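You operate a simulated robot arm through the tools that you are given. There is no shell and no other tool.

Carry out the task below with a simulated robot arm. There is one attempt and no reset: what you move stays moved.

Task
Press the bush into the black roller.
Fine: then lay the roller in the grey tray; leave the press slide drawn out. Where these are worked on the way, their far stop is far enough and under half their travel is too little: press slide.

It is judged by the outcome, as a careful person would: the job done as asked, and still so three seconds after it is handed in. It fails if anything else is knocked over, pushed out of place, dropped, spilled or broken.

Robot
A 6-joint arm with a two-finger parallel gripper, fixed in place. Base frame: the origin is at the foot of the arm, x ahead of it, y to its left, z up; the work surface is at about z = 800. Units: mm, rad, N and s.
With the tool pointing down near the work surface it reaches from about 260 to 680 mm from the base axis. Its first joint turns from -1.152 to 1.152 rad. Payload 2.9 kg.
The TCP is the grasp point between the finger pads, 30 mm short of the fingertips. In the tool frame z runs along the fingers and y along their closing line. Largest opening 110 mm; finger width 20, thickness 10; the body of the gripper, 48 by 112 mm, starts 55 mm behind the TCP.
Orientation is that of the tool frame in the base frame, as a unit quaternion [x, y, z, w]. With the fingers straight down and closing along the base's y, the tool's x points along the base's -x, its y along +y and its z along -z.

Tools
- The arm moves only by the tool play_rows. Its argument "plan" is a list that holds one entry, the list of rows, each a list of 7 numbers: the shift along the tool's x, y, z in mm, then the turn, a rotation vector about the tool's x, y, z in degrees, then the finger opening in mm, from 0 to 110. In form: [[[tx, ty, tz, rx, ry, rz, hand], ...]]. A call has 1 to 20 rows; each row shifts and turns the commanded pose from where the row before left it, along the tool's axes as they then stand. A row lasts 0.2 s, in which the tool goes at most 50 mm and 0.15 rad; a call with a longer step from one row to the next is refused whole, and so is a gripper value outside its range. A pose out of reach is approached as far as the arm can. The call stops where the force on the tool passes 90 N (or 10 N more than at its start, if that is more) or the arm is blocked; 0.2 s more then pass. The fingers move at their own pace (about 108 mm/s each) and stop on an object; they squeeze with about 45 N. The grip force told is the motor's: it shows also when the fingers shut on nothing. Time passes only in rows, and 0.2 s behind the last, so rows that do not move let the fingers close. It gives the time, the measured TCP pose, the force on the tool (base axes), the opening and the grip force at its end, in the units of the frame above (readings bear some noise), with the torque about the TCP (base axes, N m) and any sound that the robot's microphone picked up.
- Cameras (640 x 400 px; columns grow to the right, rows downward): "scene" is fixed at [78.5, 436.8, 1400.9]; the picture's right is [-0.69, -0.73, 0.00], its down [-0.35, 0.33, -0.87] and it looks along [0.64, -0.60, -0.49] (base axes); focal length 368 px, centre (320, 200). "wrist" rides on the gripper at [72, 17, -103] in the tool frame; the picture's right is [-0.23, 0.97, 0.00], its down [-0.76, -0.18, -0.62] and it looks along [-0.61, -0.14, 0.78] (tool axes); focal length 222 px, centre (320, 200). There is no depth. A picture from a camera that has moved, and an enlarged one, comes with that camera's place and axes in the base frame and with its lens. The place of the scene camera against the robot may be out by one fixed shift of up to 12 mm in any direction.
- get_image(camera): a new picture of that camera. No time passes.
- zoom(camera, box): a new picture of the part [left, top, right, bottom] of that camera's present view, enlarged. No time passes.
- close_job(): hands the job in; it is judged then, once.

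Nothing tells you positions but the pictures and the camera data. Unless the task says otherwise, let go and move clear before handing in.

The tools are called as a command line: name --argument value ..., lists and objects as JSON in quotes. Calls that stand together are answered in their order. play_rows: Moves the arm, as the interface text tells. Its arguments: {"type":"object","properties":{"plan":{"type":"array","items":{"type":"array","items":{"type":"array","items":{"type":"number"}}}}},"required":["plan"]} The other tools are called the same way: get_image (camera) takes a picture; zoom (camera, box) takes an enlarged picture of a part of a camera's view; close_job () hands the job in.

At the start:

```text
clock: 0.0
tool_pos: [459.3, 109.3, 1223.4]
orientation: [0.0, 1.0, 0.0, 0.0]
ft_force: [0.1, -0.2, -1.0]
ft_torque: [0.01, 0.01, 0.05]
finger_gap: 110.2
grasp_force: 0.1
```

scene: 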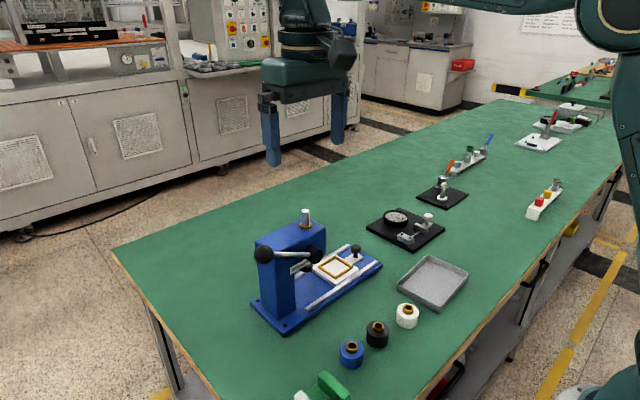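
wrist: 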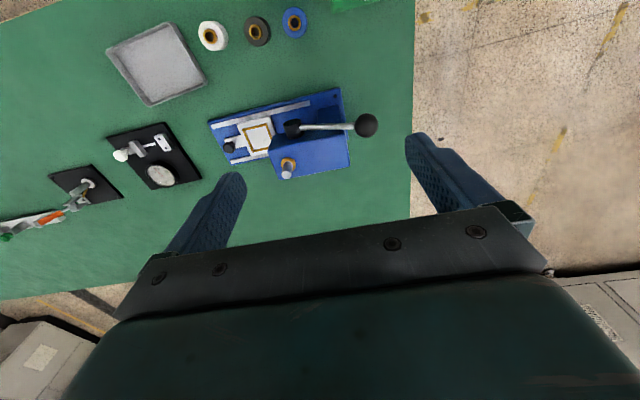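

I see a blue arbor press with a slide and a lever, three rollers (white, black, blue) with bushes standing in them, and a grey tray. I'll look closer before moving.

zoom --camera "scene" --box '[230, 190, 480, 346]'

zoom --camera "scene" --box '[280, 280, 472, 400]'

zoom --camera "wrist" --box '[100, 0, 420, 200]'

zoom --camera "wrist" --box '[190, 70, 390, 195]'

```text
2.56 times, centred on (355, 268) of scene
camera zoom: at [78.5, 436.8, 1400.9], right [-0.69, -0.73, 0.0], down [-0.35, 0.33, -0.87], along [0.64, -0.6, -0.49], focal length 942 px, centre (230, 26)
```

zoom: 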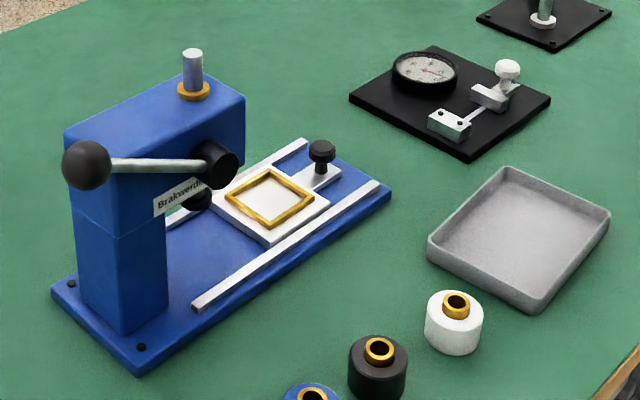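

```text
3.33 times, centred on (376, 340) of scene
camera zoom: at [78.5, 436.8, 1400.9], right [-0.69, -0.73, 0.0], down [-0.35, 0.33, -0.87], along [0.64, -0.6, -0.49], focal length 1226 px, centre (133, -267)
```

zoom: 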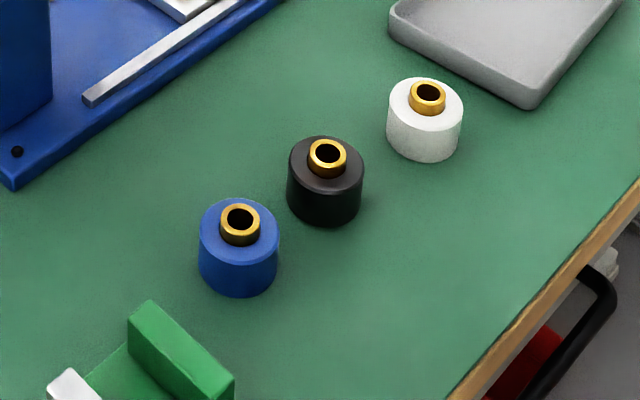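

```text
2.00 times, centred on (260, 100) of wrist
camera zoom: at [387.2, 126.2, 1326.0], right [0.23, 0.97, 0.0], down [0.76, -0.18, 0.62], along [0.61, -0.14, -0.78], focal length 444 px, centre (440, 400)
```

zoom: 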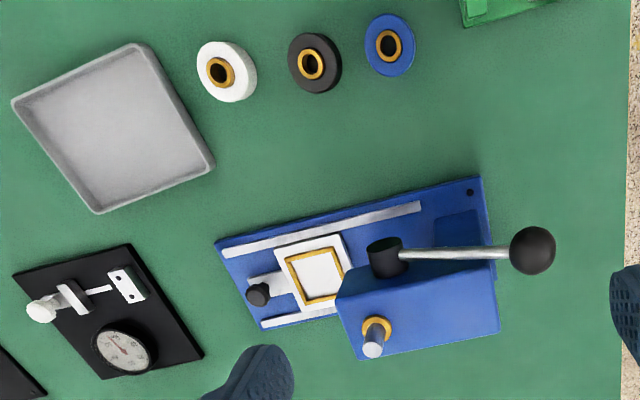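

```text
3.20 times, centred on (290, 132) of wrist
camera zoom: at [387.2, 126.2, 1326.0], right [0.23, 0.97, 0.0], down [0.76, -0.18, 0.62], along [0.61, -0.14, -0.78], focal length 711 px, centre (416, 416)
```

zoom: 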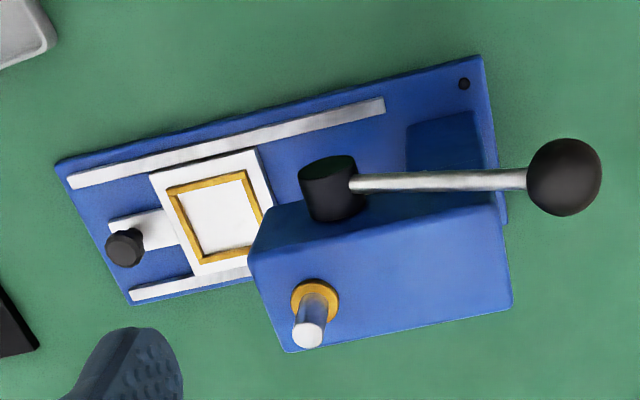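

The press seems to stand at about x 500–620, y −170 to 140, with the black roller near (375, 15). Next I move nearer with open fingers, staying high, to look at the press and rollers.

play_rows --plan '[[[20, -12, 36, 0, 0, 0, 110], [20, -12, 36, 0, 0, 0, 110], [20, -12, 36, 0, 0, 0, 110], [20, -12, 36, 0, 0, 0, 110]]]'

get_image --camera "wrist"

get_image --camera "scene"

```text
clock: 1.0
tool_pos: [379.4, 60.9, 1077.7]
orientation: [-0.001, 1.0, 0.0, 0.001]
ft_force: [0.3, 0.3, -0.7]
ft_torque: [-0.02, 0.02, 0.01]
finger_gap: 109.8
grasp_force: 0.1
```

```text
taken
camera wrist: at [306.9, 77.6, 1181.3], right [0.23, 0.97, 0.0], down [0.76, -0.18, 0.62], along [0.61, -0.14, -0.78], focal length 222 px, centre (320, 200)
```

wrist: 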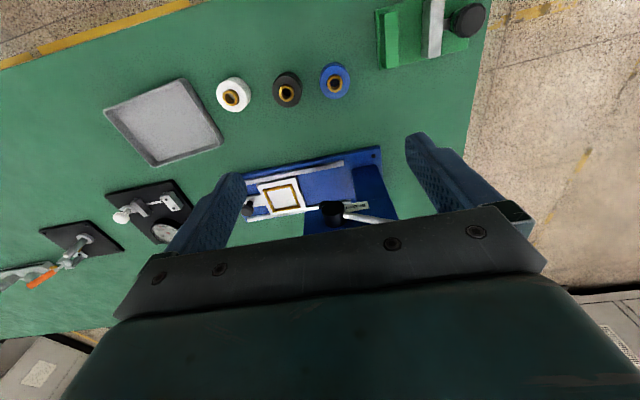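

```text
taken
```

scene: 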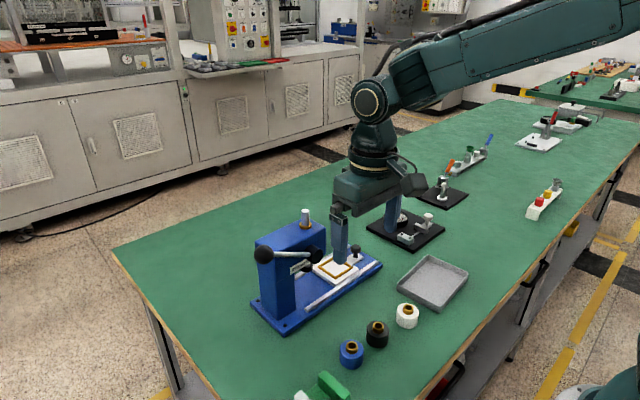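

The rollers, tray and press are all in view. I zoom in to measure them.

zoom --camera "wrist" --box '[200, 40, 400, 165]'

zoom --camera "wrist" --box '[230, 130, 410, 242]'

zoom --camera "wrist" --box '[90, 60, 250, 160]'

```text
3.20 times, centred on (300, 102) of wrist
camera zoom: at [306.9, 77.6, 1181.3], right [0.23, 0.97, 0.0], down [0.76, -0.18, 0.62], along [0.61, -0.14, -0.78], focal length 711 px, centre (384, 512)
```

zoom: 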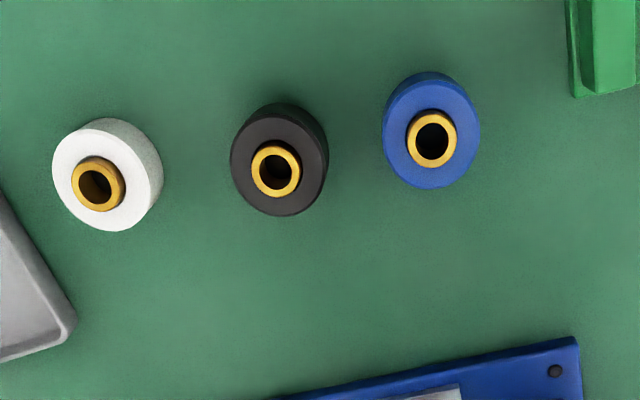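

```text
3.56 times, centred on (320, 186) of wrist
camera zoom: at [306.9, 77.6, 1181.3], right [0.23, 0.97, 0.0], down [0.76, -0.18, 0.62], along [0.61, -0.14, -0.78], focal length 790 px, centre (320, 250)
```

zoom: 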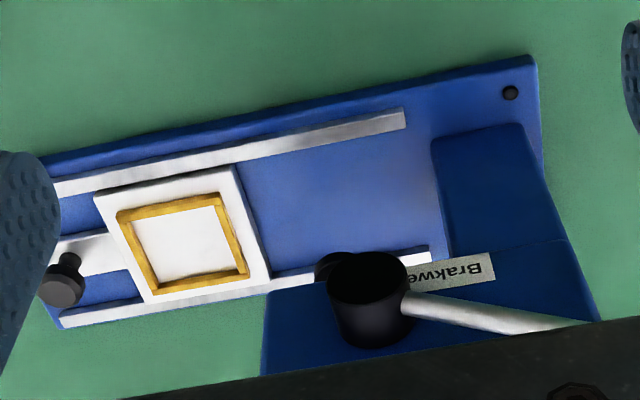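

```text
4.00 times, centred on (170, 110) of wrist
camera zoom: at [306.9, 77.6, 1181.3], right [0.23, 0.97, 0.0], down [0.76, -0.18, 0.62], along [0.61, -0.14, -0.78], focal length 888 px, centre (920, 560)
```

zoom: 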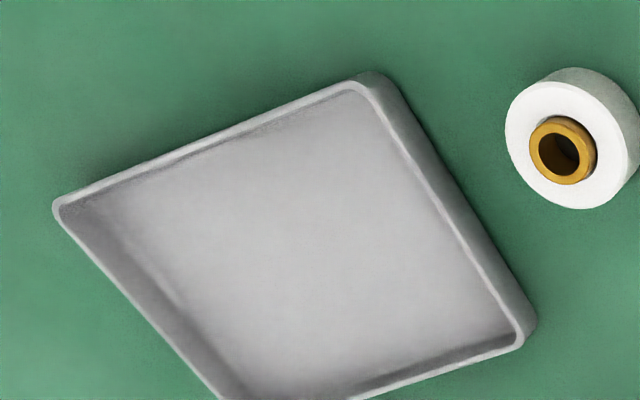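

The black roller's bush top is at about (375, 11, 830). The nest is near (561, −62, 828) and the ram near (561, 29), with the press head's front face at y≈−5. I'll turn the gripper 90° so it closes along x, which clears the neighbouring rollers and the press head, and lower it on the way.

play_rows --plan '[[[0, 0, 8, 0, 0, -8.1818, 110], [0, 0, 8, 0, 0, -8.1818, 110], [0, 0, 8, 0, 0, -8.1818, 110], [0, 0, 8, 0, 0, -8.1818, 110], [0, 0, 8, 0, 0, -8.1818, 110], [0, 0, 8, 0, 0, -8.1818, 110], [0, 0, 8, 0, 0, -8.1818, 110], [0, 0, 8, 0, 0, -8.1818, 110], [0, 0, 8, 0, 0, -8.1818, 110], [0, 0, 8, 0, 0, -8.1818, 110], [0, 0, 8, 0, 0, -8.1818, 110], [25, 2, 0, 0, 0, 0, 110], [25, 2, 0, 0, 0, 0, 110]]]'

get_image --camera "wrist"

get_image --camera "scene"

```text
clock: 3.8
tool_pos: [375.5, 11.3, 990.0]
orientation: [-0.707, 0.707, 0.0, 0.001]
ft_force: [0.5, 0.6, -0.8]
ft_torque: [0.0, -0.01, 0.04]
finger_gap: 109.8
grasp_force: 0.0
```

```text
taken
camera wrist: at [359.3, -61.2, 1093.7], right [-0.97, 0.23, 0.0], down [0.18, 0.76, 0.62], along [0.14, 0.61, -0.78], focal length 222 px, centre (320, 200)
```

wrist: 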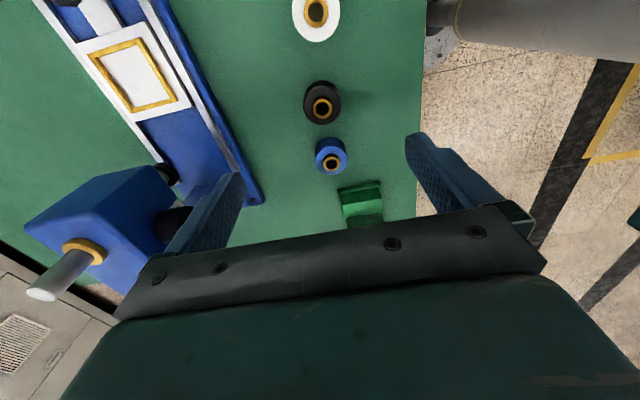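

```text
taken
```

scene: 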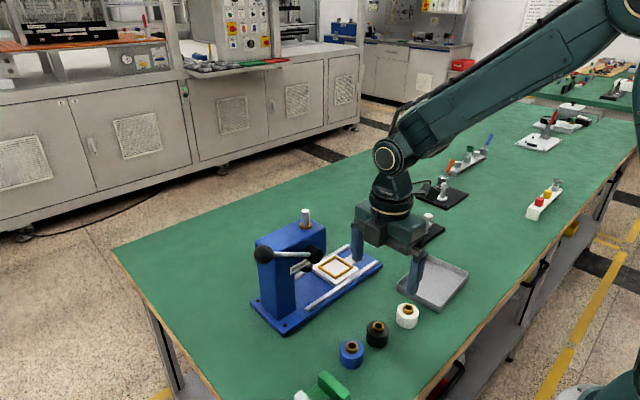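

Now I have a view from the −y side; zooming on the black roller and the nest to refine.

zoom --camera "wrist" --box '[272, 60, 372, 122]'

zoom --camera "wrist" --box '[20, 0, 260, 150]'

zoom --camera "scene" --box '[340, 300, 440, 362]'

```text
6.40 times, centred on (322, 91) of wrist
camera zoom: at [359.3, -61.2, 1093.7], right [-0.97, 0.23, 0.0], down [0.18, 0.76, 0.62], along [0.14, 0.61, -0.78], focal length 1422 px, centre (307, 898)
```

zoom: 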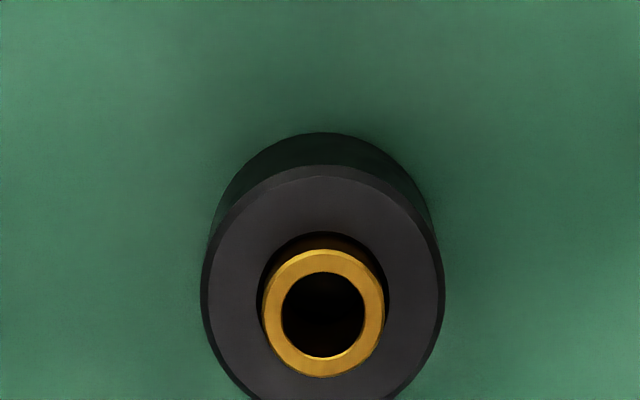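

```text
2.67 times, centred on (140, 75) of wrist
camera zoom: at [359.3, -61.2, 1093.7], right [-0.97, 0.23, 0.0], down [0.18, 0.76, 0.62], along [0.14, 0.61, -0.78], focal length 592 px, centre (800, 533)
```

zoom: 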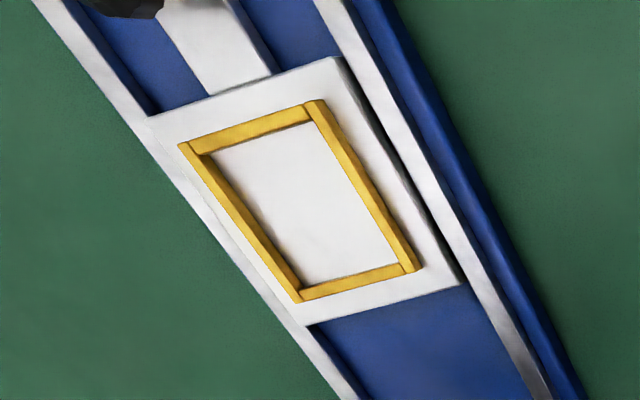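

```text
6.40 times, centred on (390, 331) of scene
camera zoom: at [78.5, 436.9, 1400.9], right [-0.69, -0.73, 0.0], down [-0.35, 0.33, -0.87], along [0.64, -0.6, -0.49], focal length 2354 px, centre (-128, -638)
```

zoom: 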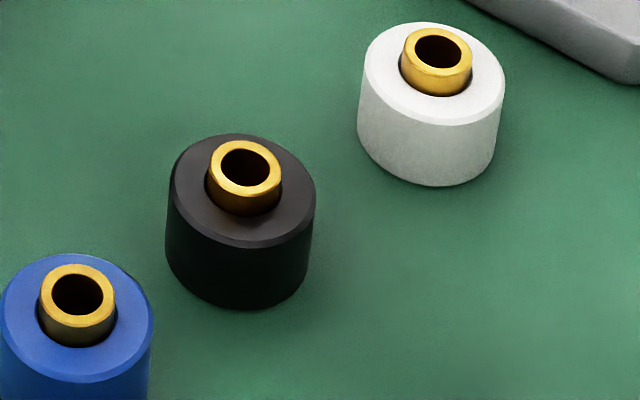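

The black roller is centred at about (373.7, 12.5), bush top ≈ 840, roller top ≈ 830. I descend to just above it and verify.

play_rows --plan '[[[-1.2, 1.8, 28, 0, 0, 0, 110], [0, 0, 28, 0, 0, 0, 110], [0, 0, 28, 0, 0, 0, 110], [0, 0, 26, 0, 0, 0, 110]]]'

get_image --camera "wrist"

zoom --camera "scene" --box '[320, 280, 440, 355]'

```text
clock: 4.8
tool_pos: [372.9, 13.7, 880.1]
orientation: [0.708, -0.707, 0.001, 0.0]
ft_force: [0.5, -0.2, -0.2]
ft_torque: [0.01, 0.02, 0.01]
finger_gap: 110.0
grasp_force: 0.1
```

```text
taken
camera wrist: at [357.4, -59.5, 983.6], right [-0.97, 0.23, 0.0], down [0.18, 0.76, 0.62], along [0.14, 0.61, -0.78], focal length 222 px, centre (320, 200)
```

wrist: 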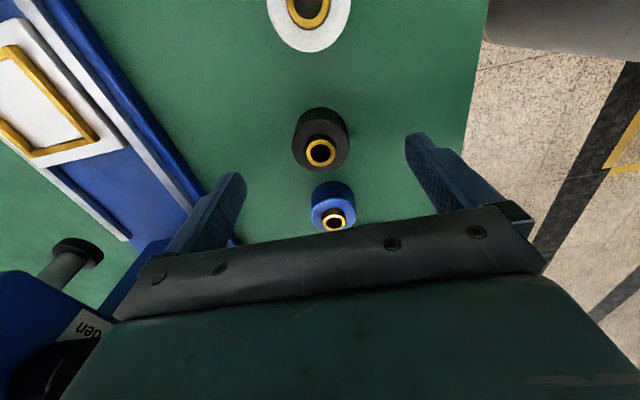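

```text
5.33 times, centred on (380, 318) of scene
camera zoom: at [78.5, 436.8, 1400.9], right [-0.69, -0.73, 0.0], down [-0.35, 0.33, -0.87], along [0.64, -0.6, -0.49], focal length 1961 px, centre (0, -427)
```

zoom: 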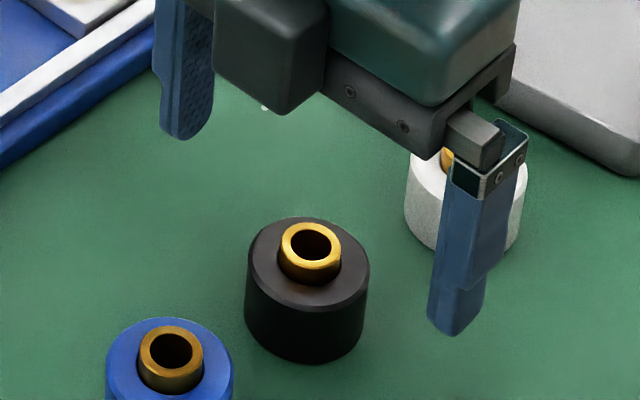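

zoom --camera "wrist" --box '[270, 100, 370, 162]'

zoom --camera "wrist" --box '[270, 125, 370, 188]'

```text
6.40 times, centred on (320, 131) of wrist
camera zoom: at [357.4, -59.5, 983.6], right [-0.97, 0.23, 0.0], down [0.18, 0.76, 0.62], along [0.14, 0.61, -0.78], focal length 1422 px, centre (320, 642)
```

zoom: 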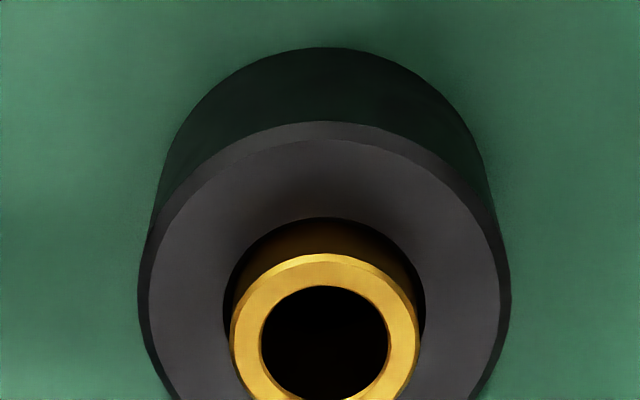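

```text
6.35 times, centred on (320, 156) of wrist
camera zoom: at [357.4, -59.5, 983.6], right [-0.97, 0.23, 0.0], down [0.18, 0.76, 0.62], along [0.14, 0.61, -0.78], focal length 1410 px, centre (320, 476)
```

zoom: 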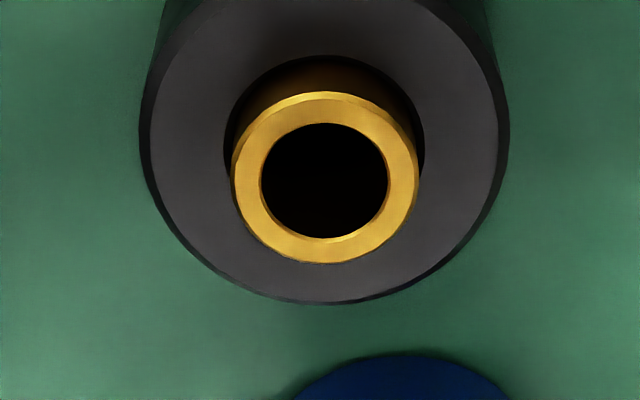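

Roller centre (374, 12.7) is confirmed; roller top ≈ 828, bush top ≈ 838. I lower to TCP z≈839, keeping the fingertips about 9 mm above the table so they clear the nest frame later, and close.

play_rows --plan '[[[0.8, -0.8, 14, 0, 0, 0, 110], [0, 0, 14, 0, 0, 0, 110], [0, 0, 13, 0, 0, 0, 110], [0, 0, 0, 0, 0, 0, 60], [0, 0, 0, 0, 0, 0, 50], [0, 0, 0, 0, 0, 0, 40], [0, 0, 0, 0, 0, 0, 30], [0, 0, 0, 0, 0, 0, 30]]]'

get_image --camera "wrist"

zoom --camera "scene" --box '[320, 280, 440, 355]'

```text
clock: 6.6
tool_pos: [374.6, 11.3, 839.4]
orientation: [-0.707, 0.708, 0.0, 0.0]
ft_force: [-1.0, 0.3, 0.1]
ft_torque: [0.02, 0.0, 0.01]
finger_gap: 42.3
grasp_force: 44.9
```

```text
taken
camera wrist: at [358.1, -61.1, 942.6], right [-0.97, 0.23, 0.0], down [0.18, 0.76, 0.62], along [0.14, 0.61, -0.78], focal length 222 px, centre (320, 200)
```

wrist: 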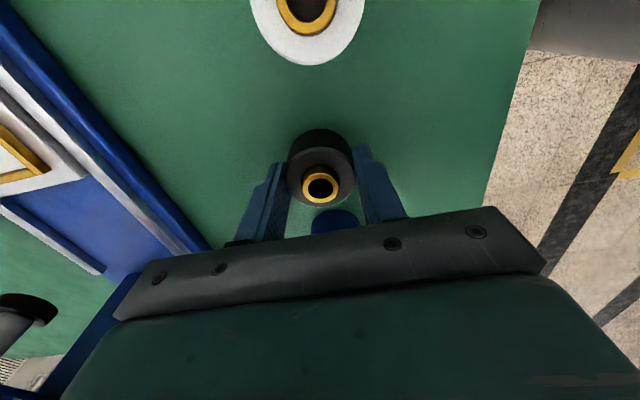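

```text
5.33 times, centred on (380, 318) of scene
camera zoom: at [78.5, 436.8, 1400.9], right [-0.69, -0.73, 0.0], down [-0.35, 0.33, -0.87], along [0.64, -0.6, -0.49], focal length 1961 px, centre (0, -427)
```

zoom: 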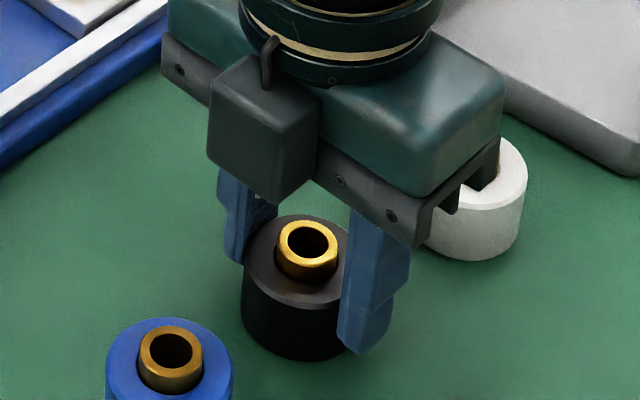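

Gripped at 42 mm. I lift straight up, then go round via y≈−61 towards the nest at travel height.

play_rows --plan '[[[0, 0, -15, 0, 0, 0, 30], [0, 0, -30, 0, 0, 0, 30], [0, 0, -35, 0, 0, 0, 30], [0, 0, -35, 0, 0, 0, 30], [24, 0, 0, 0, 0, 0, 30], [24, 0, 0, 0, 0, 0, 30], [24, 0, 0, 0, 0, 0, 30], [0, -31, 0, 0, 0, 0, 30], [0, -31, 0, 0, 0, 0, 30], [0, -31, 0, 0, 0, 0, 30], [0, -31, 0, 0, 0, 0, 30], [0, -31, 0, 0, 0, 0, 30], [0, -31, 0, 0, 0, 0, 30], [0, 0, 0, 0, 0, 0, 30]]]'

get_image --camera "wrist"

get_image --camera "scene"

```text
clock: 9.6
tool_pos: [561.9, -59.9, 953.4]
orientation: [0.707, -0.707, -0.001, 0.0]
ft_force: [0.1, -0.4, -0.7]
ft_torque: [0.02, -0.01, 0.01]
finger_gap: 42.3
grasp_force: 45.4
```

```text
taken
camera wrist: at [545.2, -133.3, 1057.7], right [-0.97, 0.23, 0.0], down [0.18, 0.76, 0.62], along [0.14, 0.61, -0.78], focal length 222 px, centre (320, 200)
```

wrist: 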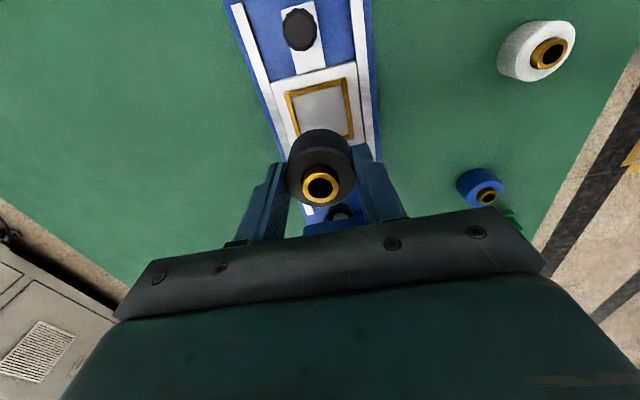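

```text
taken
```

scene: 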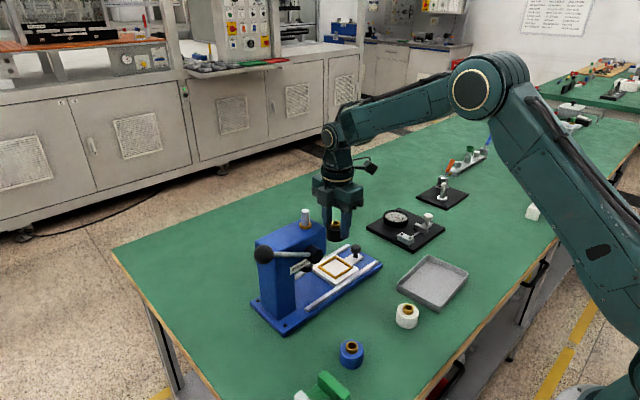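

Holding steadily above the nest. I zoom to line up roller and nest.

zoom --camera "wrist" --box '[230, 0, 410, 112]'

zoom --camera "wrist" --box '[260, 120, 380, 195]'

zoom --camera "wrist" --box '[260, 50, 380, 125]'

zoom --camera "scene" --box '[240, 190, 400, 290]'

```text
3.56 times, centred on (320, 56) of wrist
camera zoom: at [545.2, -133.3, 1057.7], right [-0.97, 0.23, 0.0], down [0.18, 0.76, 0.62], along [0.14, 0.61, -0.78], focal length 790 px, centre (320, 712)
```

zoom: 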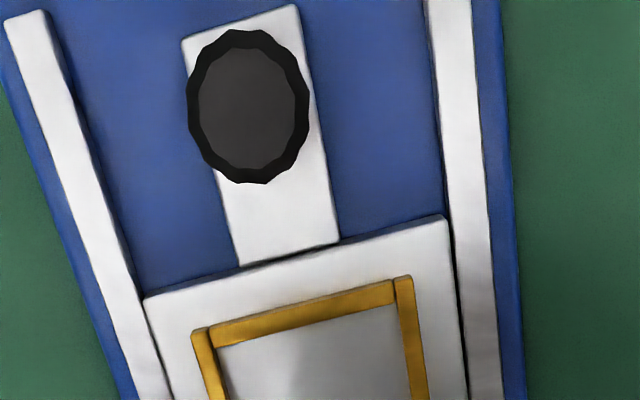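

```text
5.33 times, centred on (320, 158) of wrist
camera zoom: at [545.2, -133.3, 1057.7], right [-0.97, 0.23, 0.0], down [0.18, 0.76, 0.62], along [0.14, 0.61, -0.78], focal length 1185 px, centre (320, 427)
```

zoom: 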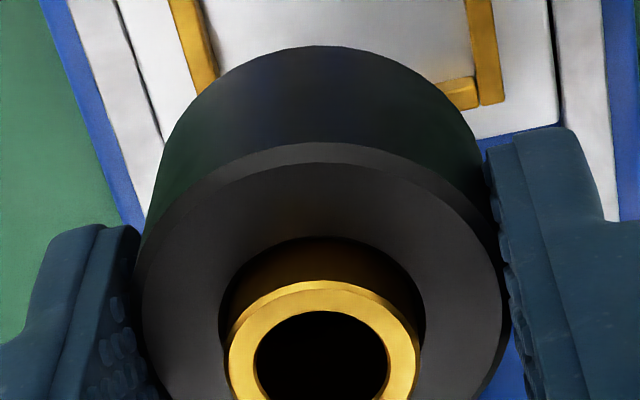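

```text
5.33 times, centred on (320, 88) of wrist
camera zoom: at [545.2, -133.3, 1057.7], right [-0.97, 0.23, 0.0], down [0.18, 0.76, 0.62], along [0.14, 0.61, -0.78], focal length 1185 px, centre (320, 800)
```

zoom: 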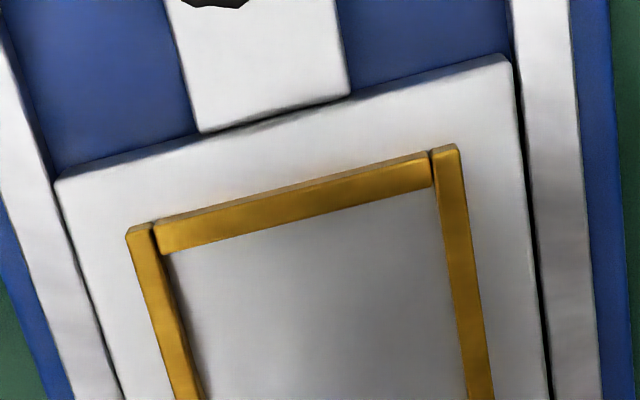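

```text
4.00 times, centred on (320, 240) of scene
camera zoom: at [78.5, 436.8, 1400.9], right [-0.69, -0.73, 0.0], down [-0.35, 0.33, -0.87], along [0.64, -0.6, -0.49], focal length 1471 px, centre (320, 40)
```

zoom: 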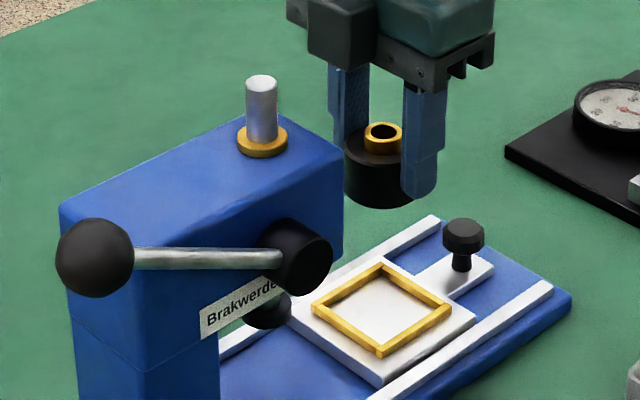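

The roller is aligned with the nest within about 1 mm (inner frame ≈ 50 mm, roller ≈ 42 mm). I lower it most of the way and look.

play_rows --plan '[[[0.2, 1.2, 25, 0, 0, 0, 30], [0, 0, 25, 0, 0, 0, 30], [0, 0, 20, 0, 0, 0, 30], [0, 0, 11, 0, 0, 0, 30], [0, 0, 0, 0, 0, 0, 30]]]'

zoom --camera "wrist" --box '[230, 60, 410, 210]'

zoom --camera "scene" --box '[280, 210, 400, 285]'

```text
clock: 10.8
tool_pos: [558.5, -60.0, 873.4]
orientation: [-0.707, 0.707, 0.0, 0.0]
ft_force: [-0.5, -0.6, 0.0]
ft_torque: [-0.01, -0.01, 0.0]
finger_gap: 42.0
grasp_force: 45.0
```

```text
2.67 times, centred on (320, 135) of wrist
camera zoom: at [542.8, -133.0, 976.7], right [-0.97, 0.23, 0.0], down [0.18, 0.76, 0.62], along [0.14, 0.61, -0.78], focal length 592 px, centre (320, 373)
```

zoom: 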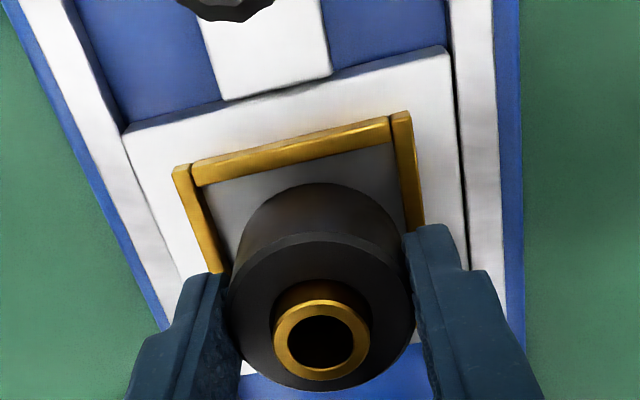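

```text
5.33 times, centred on (340, 248) of scene
camera zoom: at [78.5, 436.8, 1400.9], right [-0.69, -0.73, 0.0], down [-0.35, 0.33, -0.87], along [0.64, -0.6, -0.49], focal length 1961 px, centre (213, -53)
```

zoom: 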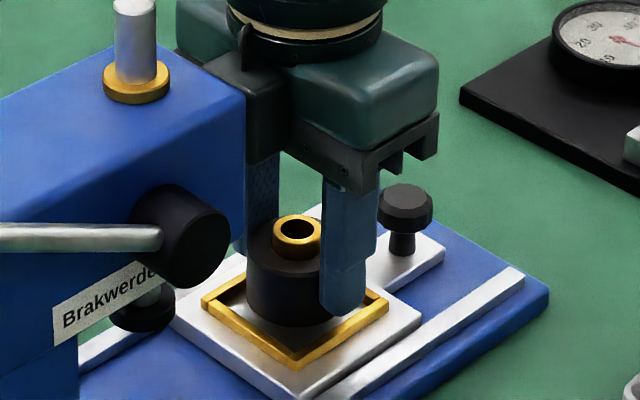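

The roller sits inside the frame outline in both directions. I nudge x by +1 mm and go down the rest of the way gently.

play_rows --plan '[[[0.5, -1, 3, 0, 0, 0, 30], [0, 0, 3, 0, 0, 0, 30], [0, 0, 1, 0, 0, 0, 30], [0, 0, 0, 0, 0, 0, 30]]]'

zoom --camera "scene" --box '[280, 210, 400, 285]'

zoom --camera "wrist" --box '[230, 60, 410, 210]'

```text
clock: 11.8
tool_pos: [561.0, -61.1, 867.8]
orientation: [0.707, -0.707, 0.0, 0.0]
ft_force: [0.5, 0.4, -0.1]
ft_torque: [0.02, 0.02, 0.0]
finger_gap: 42.5
grasp_force: 45.0
```

```text
5.33 times, centred on (340, 248) of scene
camera zoom: at [78.5, 436.8, 1400.9], right [-0.69, -0.73, 0.0], down [-0.35, 0.33, -0.87], along [0.64, -0.6, -0.49], focal length 1961 px, centre (213, -53)
```

zoom: 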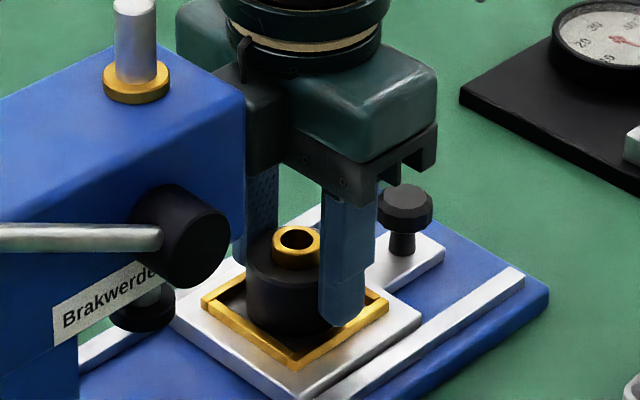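

```text
2.67 times, centred on (320, 135) of wrist
camera zoom: at [543.8, -133.6, 970.1], right [-0.97, 0.23, 0.0], down [0.18, 0.76, 0.62], along [0.14, 0.61, -0.78], focal length 592 px, centre (320, 373)
```

zoom: 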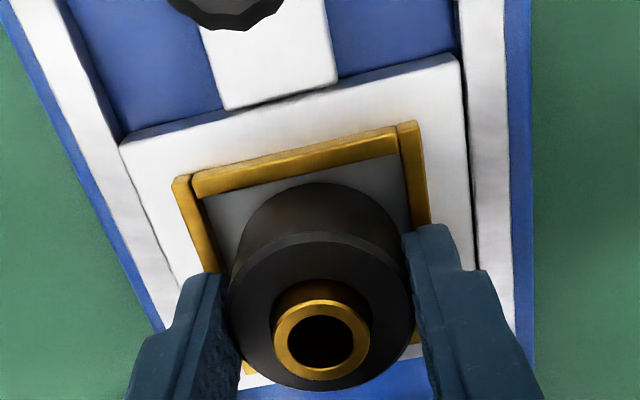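

No contact yet. I go down in small steps while watching the force.

play_rows --plan '[[[0, 0, 1, 0, 0, 0, 30], [0, 0, 1, 0, 0, 0, 30], [0, 0, 0, 0, 0, 0, 30]]]'

```text
clock: 12.6
tool_pos: [559.0, -60.6, 865.2]
orientation: [-0.707, 0.707, -0.001, 0.001]
ft_force: [-2.3, 0.0, 7.6]
ft_torque: [0.01, 0.16, 0.05]
finger_gap: 42.3
grasp_force: 45.4
```

zoom --camera "wrist" --box '[260, 90, 380, 165]'

zoom --camera "scene" --box '[310, 240, 360, 285]'

```text
5.33 times, centred on (320, 128) of wrist
camera zoom: at [543.7, -133.4, 968.7], right [-0.97, 0.23, 0.0], down [0.18, 0.76, 0.62], along [0.14, 0.61, -0.78], focal length 1185 px, centre (320, 587)
```

zoom: 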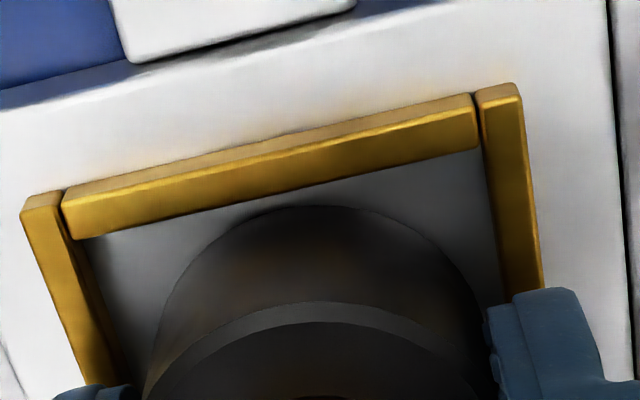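

```text
8.89 times, centred on (335, 262) of scene
camera zoom: at [78.4, 436.9, 1400.9], right [-0.69, -0.73, 0.0], down [-0.35, 0.33, -0.87], along [0.64, -0.6, -0.49], focal length 3269 px, centre (187, -356)
```

zoom: 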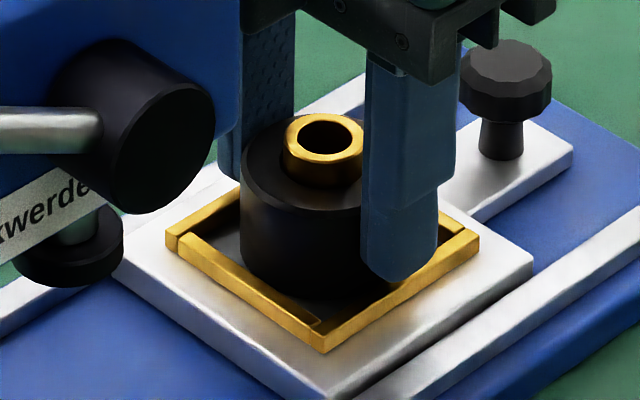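

The roller is standing inside the frame on the plate (7.6 N contact). I open, wait, and rise.

play_rows --plan '[[[0, 0, 0, 0, 0, 0, 50], [0, 0, 0, 0, 0, 0, 70], [0, 0, 0, 0, 0, 0, 80], [0, 0, -10, 0, 0, 0, 80], [0, 0, -30, 0, 0, 0, 80], [0, 0, -40, 0, 0, 0, 80], [0, 0, -40, 0, 0, 0, 80], [0, 0, 0, 0, 0, 0, 80]]]'

get_image --camera "wrist"

zoom --camera "wrist" --box '[230, 50, 410, 200]'

zoom --camera "scene" --box '[240, 190, 400, 290]'

```text
clock: 14.4
tool_pos: [558.4, -60.7, 983.9]
orientation: [-0.707, 0.708, 0.0, 0.0]
ft_force: [0.1, 0.6, 0.3]
ft_torque: [0.01, 0.02, -0.03]
finger_gap: 80.0
grasp_force: 0.2
```

```text
taken
camera wrist: at [543.6, -132.9, 1088.0], right [-0.97, 0.23, 0.0], down [0.18, 0.76, 0.62], along [0.14, 0.61, -0.78], focal length 222 px, centre (320, 200)
```

wrist: 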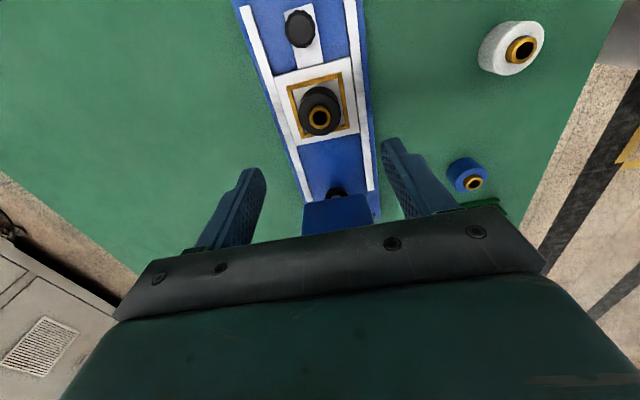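

```text
2.67 times, centred on (320, 125) of wrist
camera zoom: at [543.6, -132.9, 1088.0], right [-0.97, 0.23, 0.0], down [0.18, 0.76, 0.62], along [0.14, 0.61, -0.78], focal length 592 px, centre (320, 400)
```

zoom: 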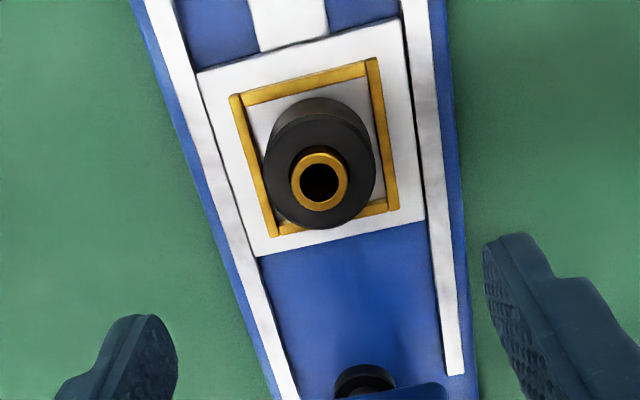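

```text
4.00 times, centred on (320, 240) of scene
camera zoom: at [78.5, 436.8, 1400.9], right [-0.69, -0.73, 0.0], down [-0.35, 0.33, -0.87], along [0.64, -0.6, -0.49], focal length 1471 px, centre (320, 40)
```

zoom: 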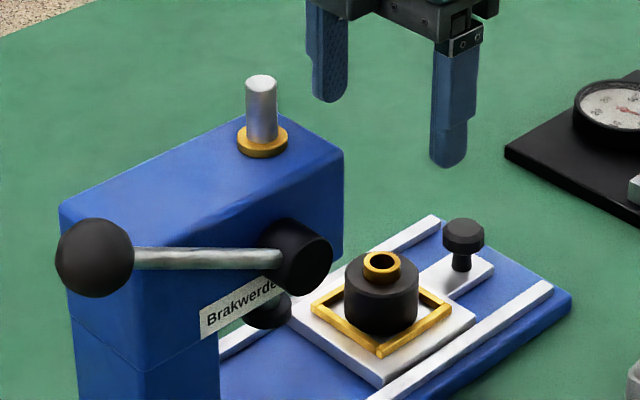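

The roller stands in the nest with its bush up. The knob of the slide is at about (560.3, −132), cap z≈839–848. I'll approach it with a 12° tilt, the body leaning away from the press head, and a narrower opening, stopping above it first.

play_rows --plan '[[[25, 0, 0, 0, 0, 0, 46], [25, 0, 0, 0, 0, 0, 46], [24.5, 0, 0, 0, 0, 0, 46], [0, 0, 0, 0, -6, 0, 46], [0, 0, 0, 0, -6, 0, 46], [5.18, 0, 24.36, 0, 0, 0, 46], [5.18, 0, 24.36, 0, 0, 0, 46], [5.18, 0, 24.36, 0, 0, 0, 46], [4.16, 0, 19.56, 0, 0, 0, 46], [0, 0, 0, 0, 0, 0, 46]]]'

zoom --camera "wrist" --box '[220, 70, 420, 210]'

zoom --camera "scene" --box '[280, 190, 440, 290]'

```text
clock: 16.6
tool_pos: [558.3, -136.4, 890.0]
orientation: [-0.703, 0.703, 0.074, 0.074]
ft_force: [-0.7, -0.7, 0.4]
ft_torque: [0.02, 0.01, -0.02]
finger_gap: 46.1
grasp_force: 0.0
```

```text
2.86 times, centred on (320, 140) of wrist
camera zoom: at [542.9, -227.3, 975.8], right [-0.97, 0.22, 0.05], down [0.18, 0.62, 0.77], along [0.14, 0.76, -0.64], focal length 635 px, centre (320, 371)
```

zoom: 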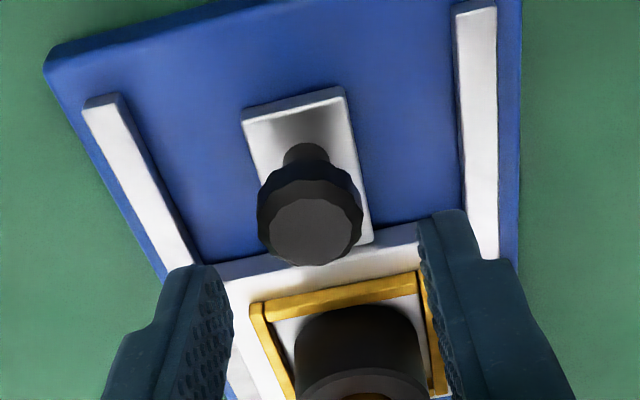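

```text
4.00 times, centred on (360, 240) of scene
camera zoom: at [78.5, 436.8, 1400.9], right [-0.69, -0.73, 0.0], down [-0.35, 0.33, -0.87], along [0.64, -0.6, -0.49], focal length 1471 px, centre (160, 40)
```

zoom: 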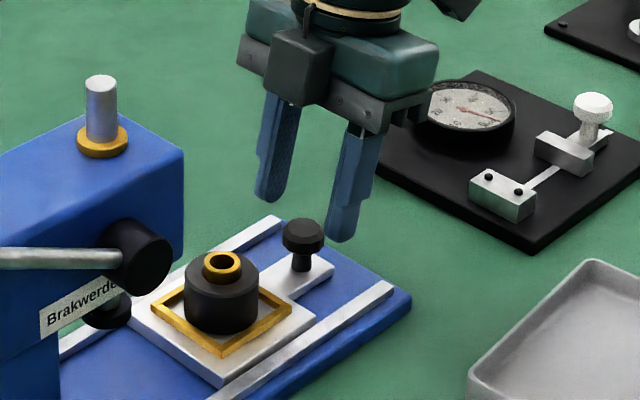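

Lined up over the knob (x≈560.6, y≈−131, top ≈ 851). I lower the fingers around it and close.

play_rows --plan '[[[2.14, -1, 14.85, 0, 0, 0, 46], [2.08, 0, 9.8, 0, 0, 0, 46], [1.04, 0, 4.9, 0, 0, 0, 46], [0, 0, 0, 0, 0, 0, 30], [0, 0, 0, 0, 0, 0, 20], [0, 0, 0, 0, 0, 0, 15], [0, 0, 0, 0, 0, 0, 15]]]'

zoom --camera "wrist" --box '[220, 70, 420, 210]'

zoom --camera "scene" --box '[280, 190, 440, 290]'

```text
clock: 18.2
tool_pos: [560.2, -133.1, 859.5]
orientation: [-0.703, 0.704, 0.073, 0.074]
ft_force: [0.1, -0.4, -0.4]
ft_torque: [-0.23, -0.03, -0.03]
finger_gap: 25.6
grasp_force: 44.7
```

```text
2.86 times, centred on (320, 140) of wrist
camera zoom: at [543.9, -226.6, 945.8], right [-0.97, 0.22, 0.05], down [0.18, 0.62, 0.77], along [0.14, 0.76, -0.64], focal length 635 px, centre (320, 371)
```

zoom: 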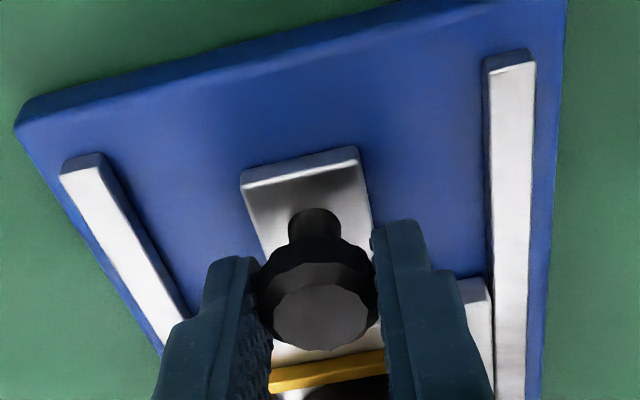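

```text
4.00 times, centred on (360, 240) of scene
camera zoom: at [78.5, 436.9, 1400.9], right [-0.69, -0.73, 0.0], down [-0.35, 0.33, -0.87], along [0.64, -0.6, -0.49], focal length 1471 px, centre (160, 40)
```

zoom: 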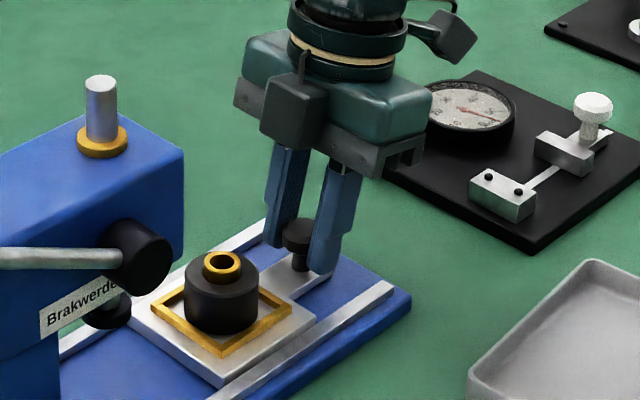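

The knob is gripped (25.6 mm). I push the slide in towards +y smoothly, part of the way first.

play_rows --plan '[[[-3.91, 0, 0.83, 0, 0, 0, 15], [-5.87, 0, 1.25, 0, 0, 0, 15], [-7.82, 0, 1.66, 0, 0, 0, 15], [-7.82, 0, 1.66, 0, 0, 0, 15], [-7.82, 0, 1.66, 0, 0, 0, 15], [-7.82, 0, 1.66, 0, 0, 0, 15], [-7.82, 0, 1.66, 0, 0, 0, 15], [-5.87, 0, 1.25, 0, 0, 0, 15], [-3.91, 0, 0.83, 0, 0, 0, 15], [0, 0, 0, 0, 0, 0, 15]]]'

get_image --camera "wrist"

zoom --camera "scene" --box '[240, 180, 400, 290]'

```text
clock: 20.4
tool_pos: [560.5, -74.3, 860.0]
orientation: [-0.703, 0.703, 0.074, 0.074]
ft_force: [-11.1, 0.0, 5.2]
ft_torque: [-0.01, 0.14, 0.0]
finger_gap: 25.8
grasp_force: 44.7
```

```text
taken
camera wrist: at [544.1, -166.8, 945.7], right [-0.97, 0.22, 0.05], down [0.18, 0.61, 0.77], along [0.14, 0.76, -0.64], focal length 222 px, centre (320, 200)
```

wrist: 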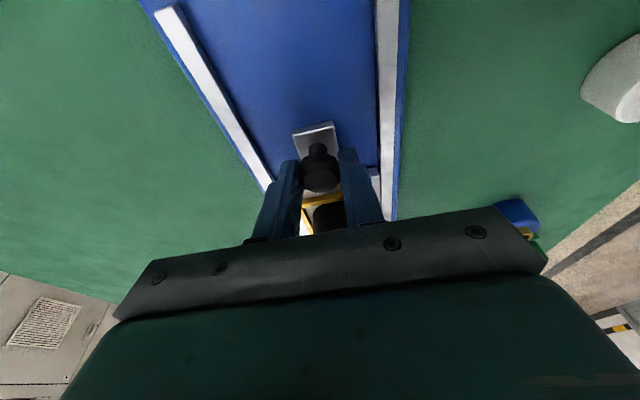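

```text
3.64 times, centred on (320, 235) of scene
camera zoom: at [78.2, 436.9, 1400.9], right [-0.69, -0.73, 0.0], down [-0.35, 0.33, -0.87], along [0.64, -0.6, -0.49], focal length 1337 px, centre (320, 73)
```

zoom: 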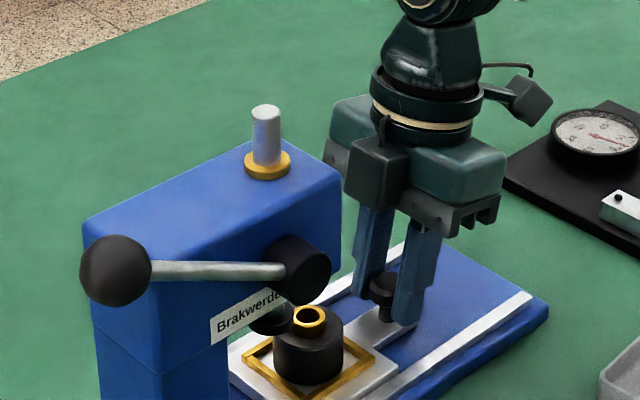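

The slide is moving well. A slight side force suggests I'm about 1 mm off in x; I correct that and continue towards the stop slowly.

play_rows --plan '[[[-3.91, 0.8, 0.83, 0, 0, 0, 15], [-3.91, 0, 0.83, 0, 0, 0, 15], [-3.91, 0, 0.83, 0, 0, 0, 15], [-3.91, 0, 0.83, 0, 0, 0, 15], [-2.93, 0, 0.62, 0, 0, 0, 15], [0, 0, 0, 0, 0, 0, 15]]]'

zoom --camera "scene" --box '[240, 180, 400, 290]'

```text
clock: 21.8
tool_pos: [559.9, -55.2, 859.7]
orientation: [-0.703, 0.703, 0.074, 0.074]
ft_force: [0.4, -0.4, -1.7]
ft_torque: [-0.14, -0.06, 0.02]
finger_gap: 25.4
grasp_force: 44.7
```

```text
3.64 times, centred on (320, 235) of scene
camera zoom: at [78.5, 436.8, 1400.9], right [-0.69, -0.73, 0.0], down [-0.35, 0.33, -0.87], along [0.64, -0.6, -0.49], focal length 1337 px, centre (320, 73)
```

zoom: 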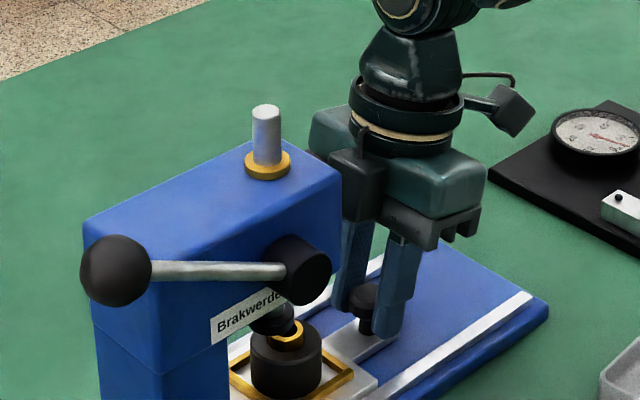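

Nearly under the ram. I continue in small steps to feel the stop.

play_rows --plan '[[[-1.47, 0, 0.31, 0, 0, 0, 15], [-1.47, 0, 0.31, 0, 0, 0, 15], [-1.47, 0, 0.31, 0, 0, 0, 15], [-1.47, 0, 0.31, 0, 0, 0, 15], [0, 0, 0, 0, 0, 0, 15]]]'

```text
clock: 23.0
tool_pos: [559.7, -49.1, 859.7]
orientation: [-0.703, 0.704, 0.074, 0.074]
ft_force: [5.6, -0.3, -4.4]
ft_torque: [0.13, -0.09, -0.07]
finger_gap: 25.7
grasp_force: 44.6
```

play_rows --plan '[[[-1.47, -0.4, 0.31, 0, 0, 0, 15], [-1.47, 0, 0.31, 0, 0, 0, 15], [-1.47, 0, 0.31, 0, 0, 0, 15], [-0.98, 0, 0.21, 0, 0, 0, 15], [0, 0, 0, 0, 0, 0, 15]]]'

zoom --camera "scene" --box '[240, 180, 400, 290]'

```text
clock: 24.2
tool_pos: [559.8, -44.6, 860.3]
orientation: [0.703, -0.703, -0.074, -0.074]
ft_force: [1.3, -2.9, -0.3]
ft_torque: [0.21, 0.06, 0.19]
finger_gap: 25.7
grasp_force: 45.1
```

```text
3.64 times, centred on (320, 235) of scene
camera zoom: at [78.6, 436.8, 1400.9], right [-0.69, -0.73, 0.0], down [-0.35, 0.33, -0.87], along [0.64, -0.6, -0.49], focal length 1337 px, centre (320, 73)
```

zoom: 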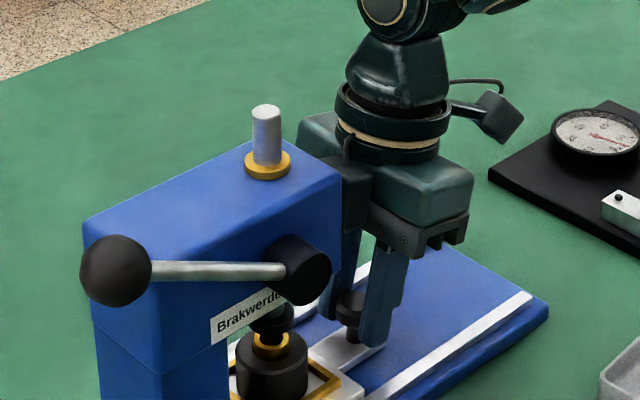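

play_rows --plan '[[[-0.98, 0, 0.21, 0, 0, 0, 15], [-0.98, 0, 0.21, 0, 0, 0, 15], [0, 0, 0, 0, 0, 0, 15]]]'

zoom --camera "scene" --box '[280, 235, 350, 290]'

```text
clock: 25.0
tool_pos: [560.1, -44.4, 859.3]
orientation: [-0.702, 0.705, 0.073, 0.074]
ft_force: [-0.8, -19.8, 0.1]
ft_torque: [0.24, -0.09, 0.12]
finger_gap: 25.5
grasp_force: 44.8
```

```text
7.27 times, centred on (315, 262) of scene
camera zoom: at [78.5, 436.3, 1401.1], right [-0.69, -0.73, 0.0], down [-0.35, 0.33, -0.87], along [0.64, -0.6, -0.49], focal length 2675 px, centre (356, -254)
```

zoom: 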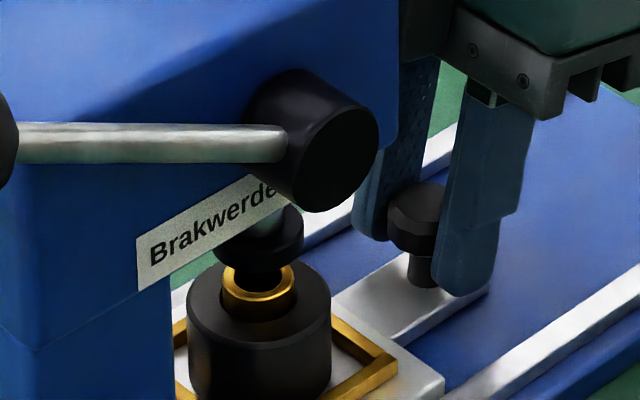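

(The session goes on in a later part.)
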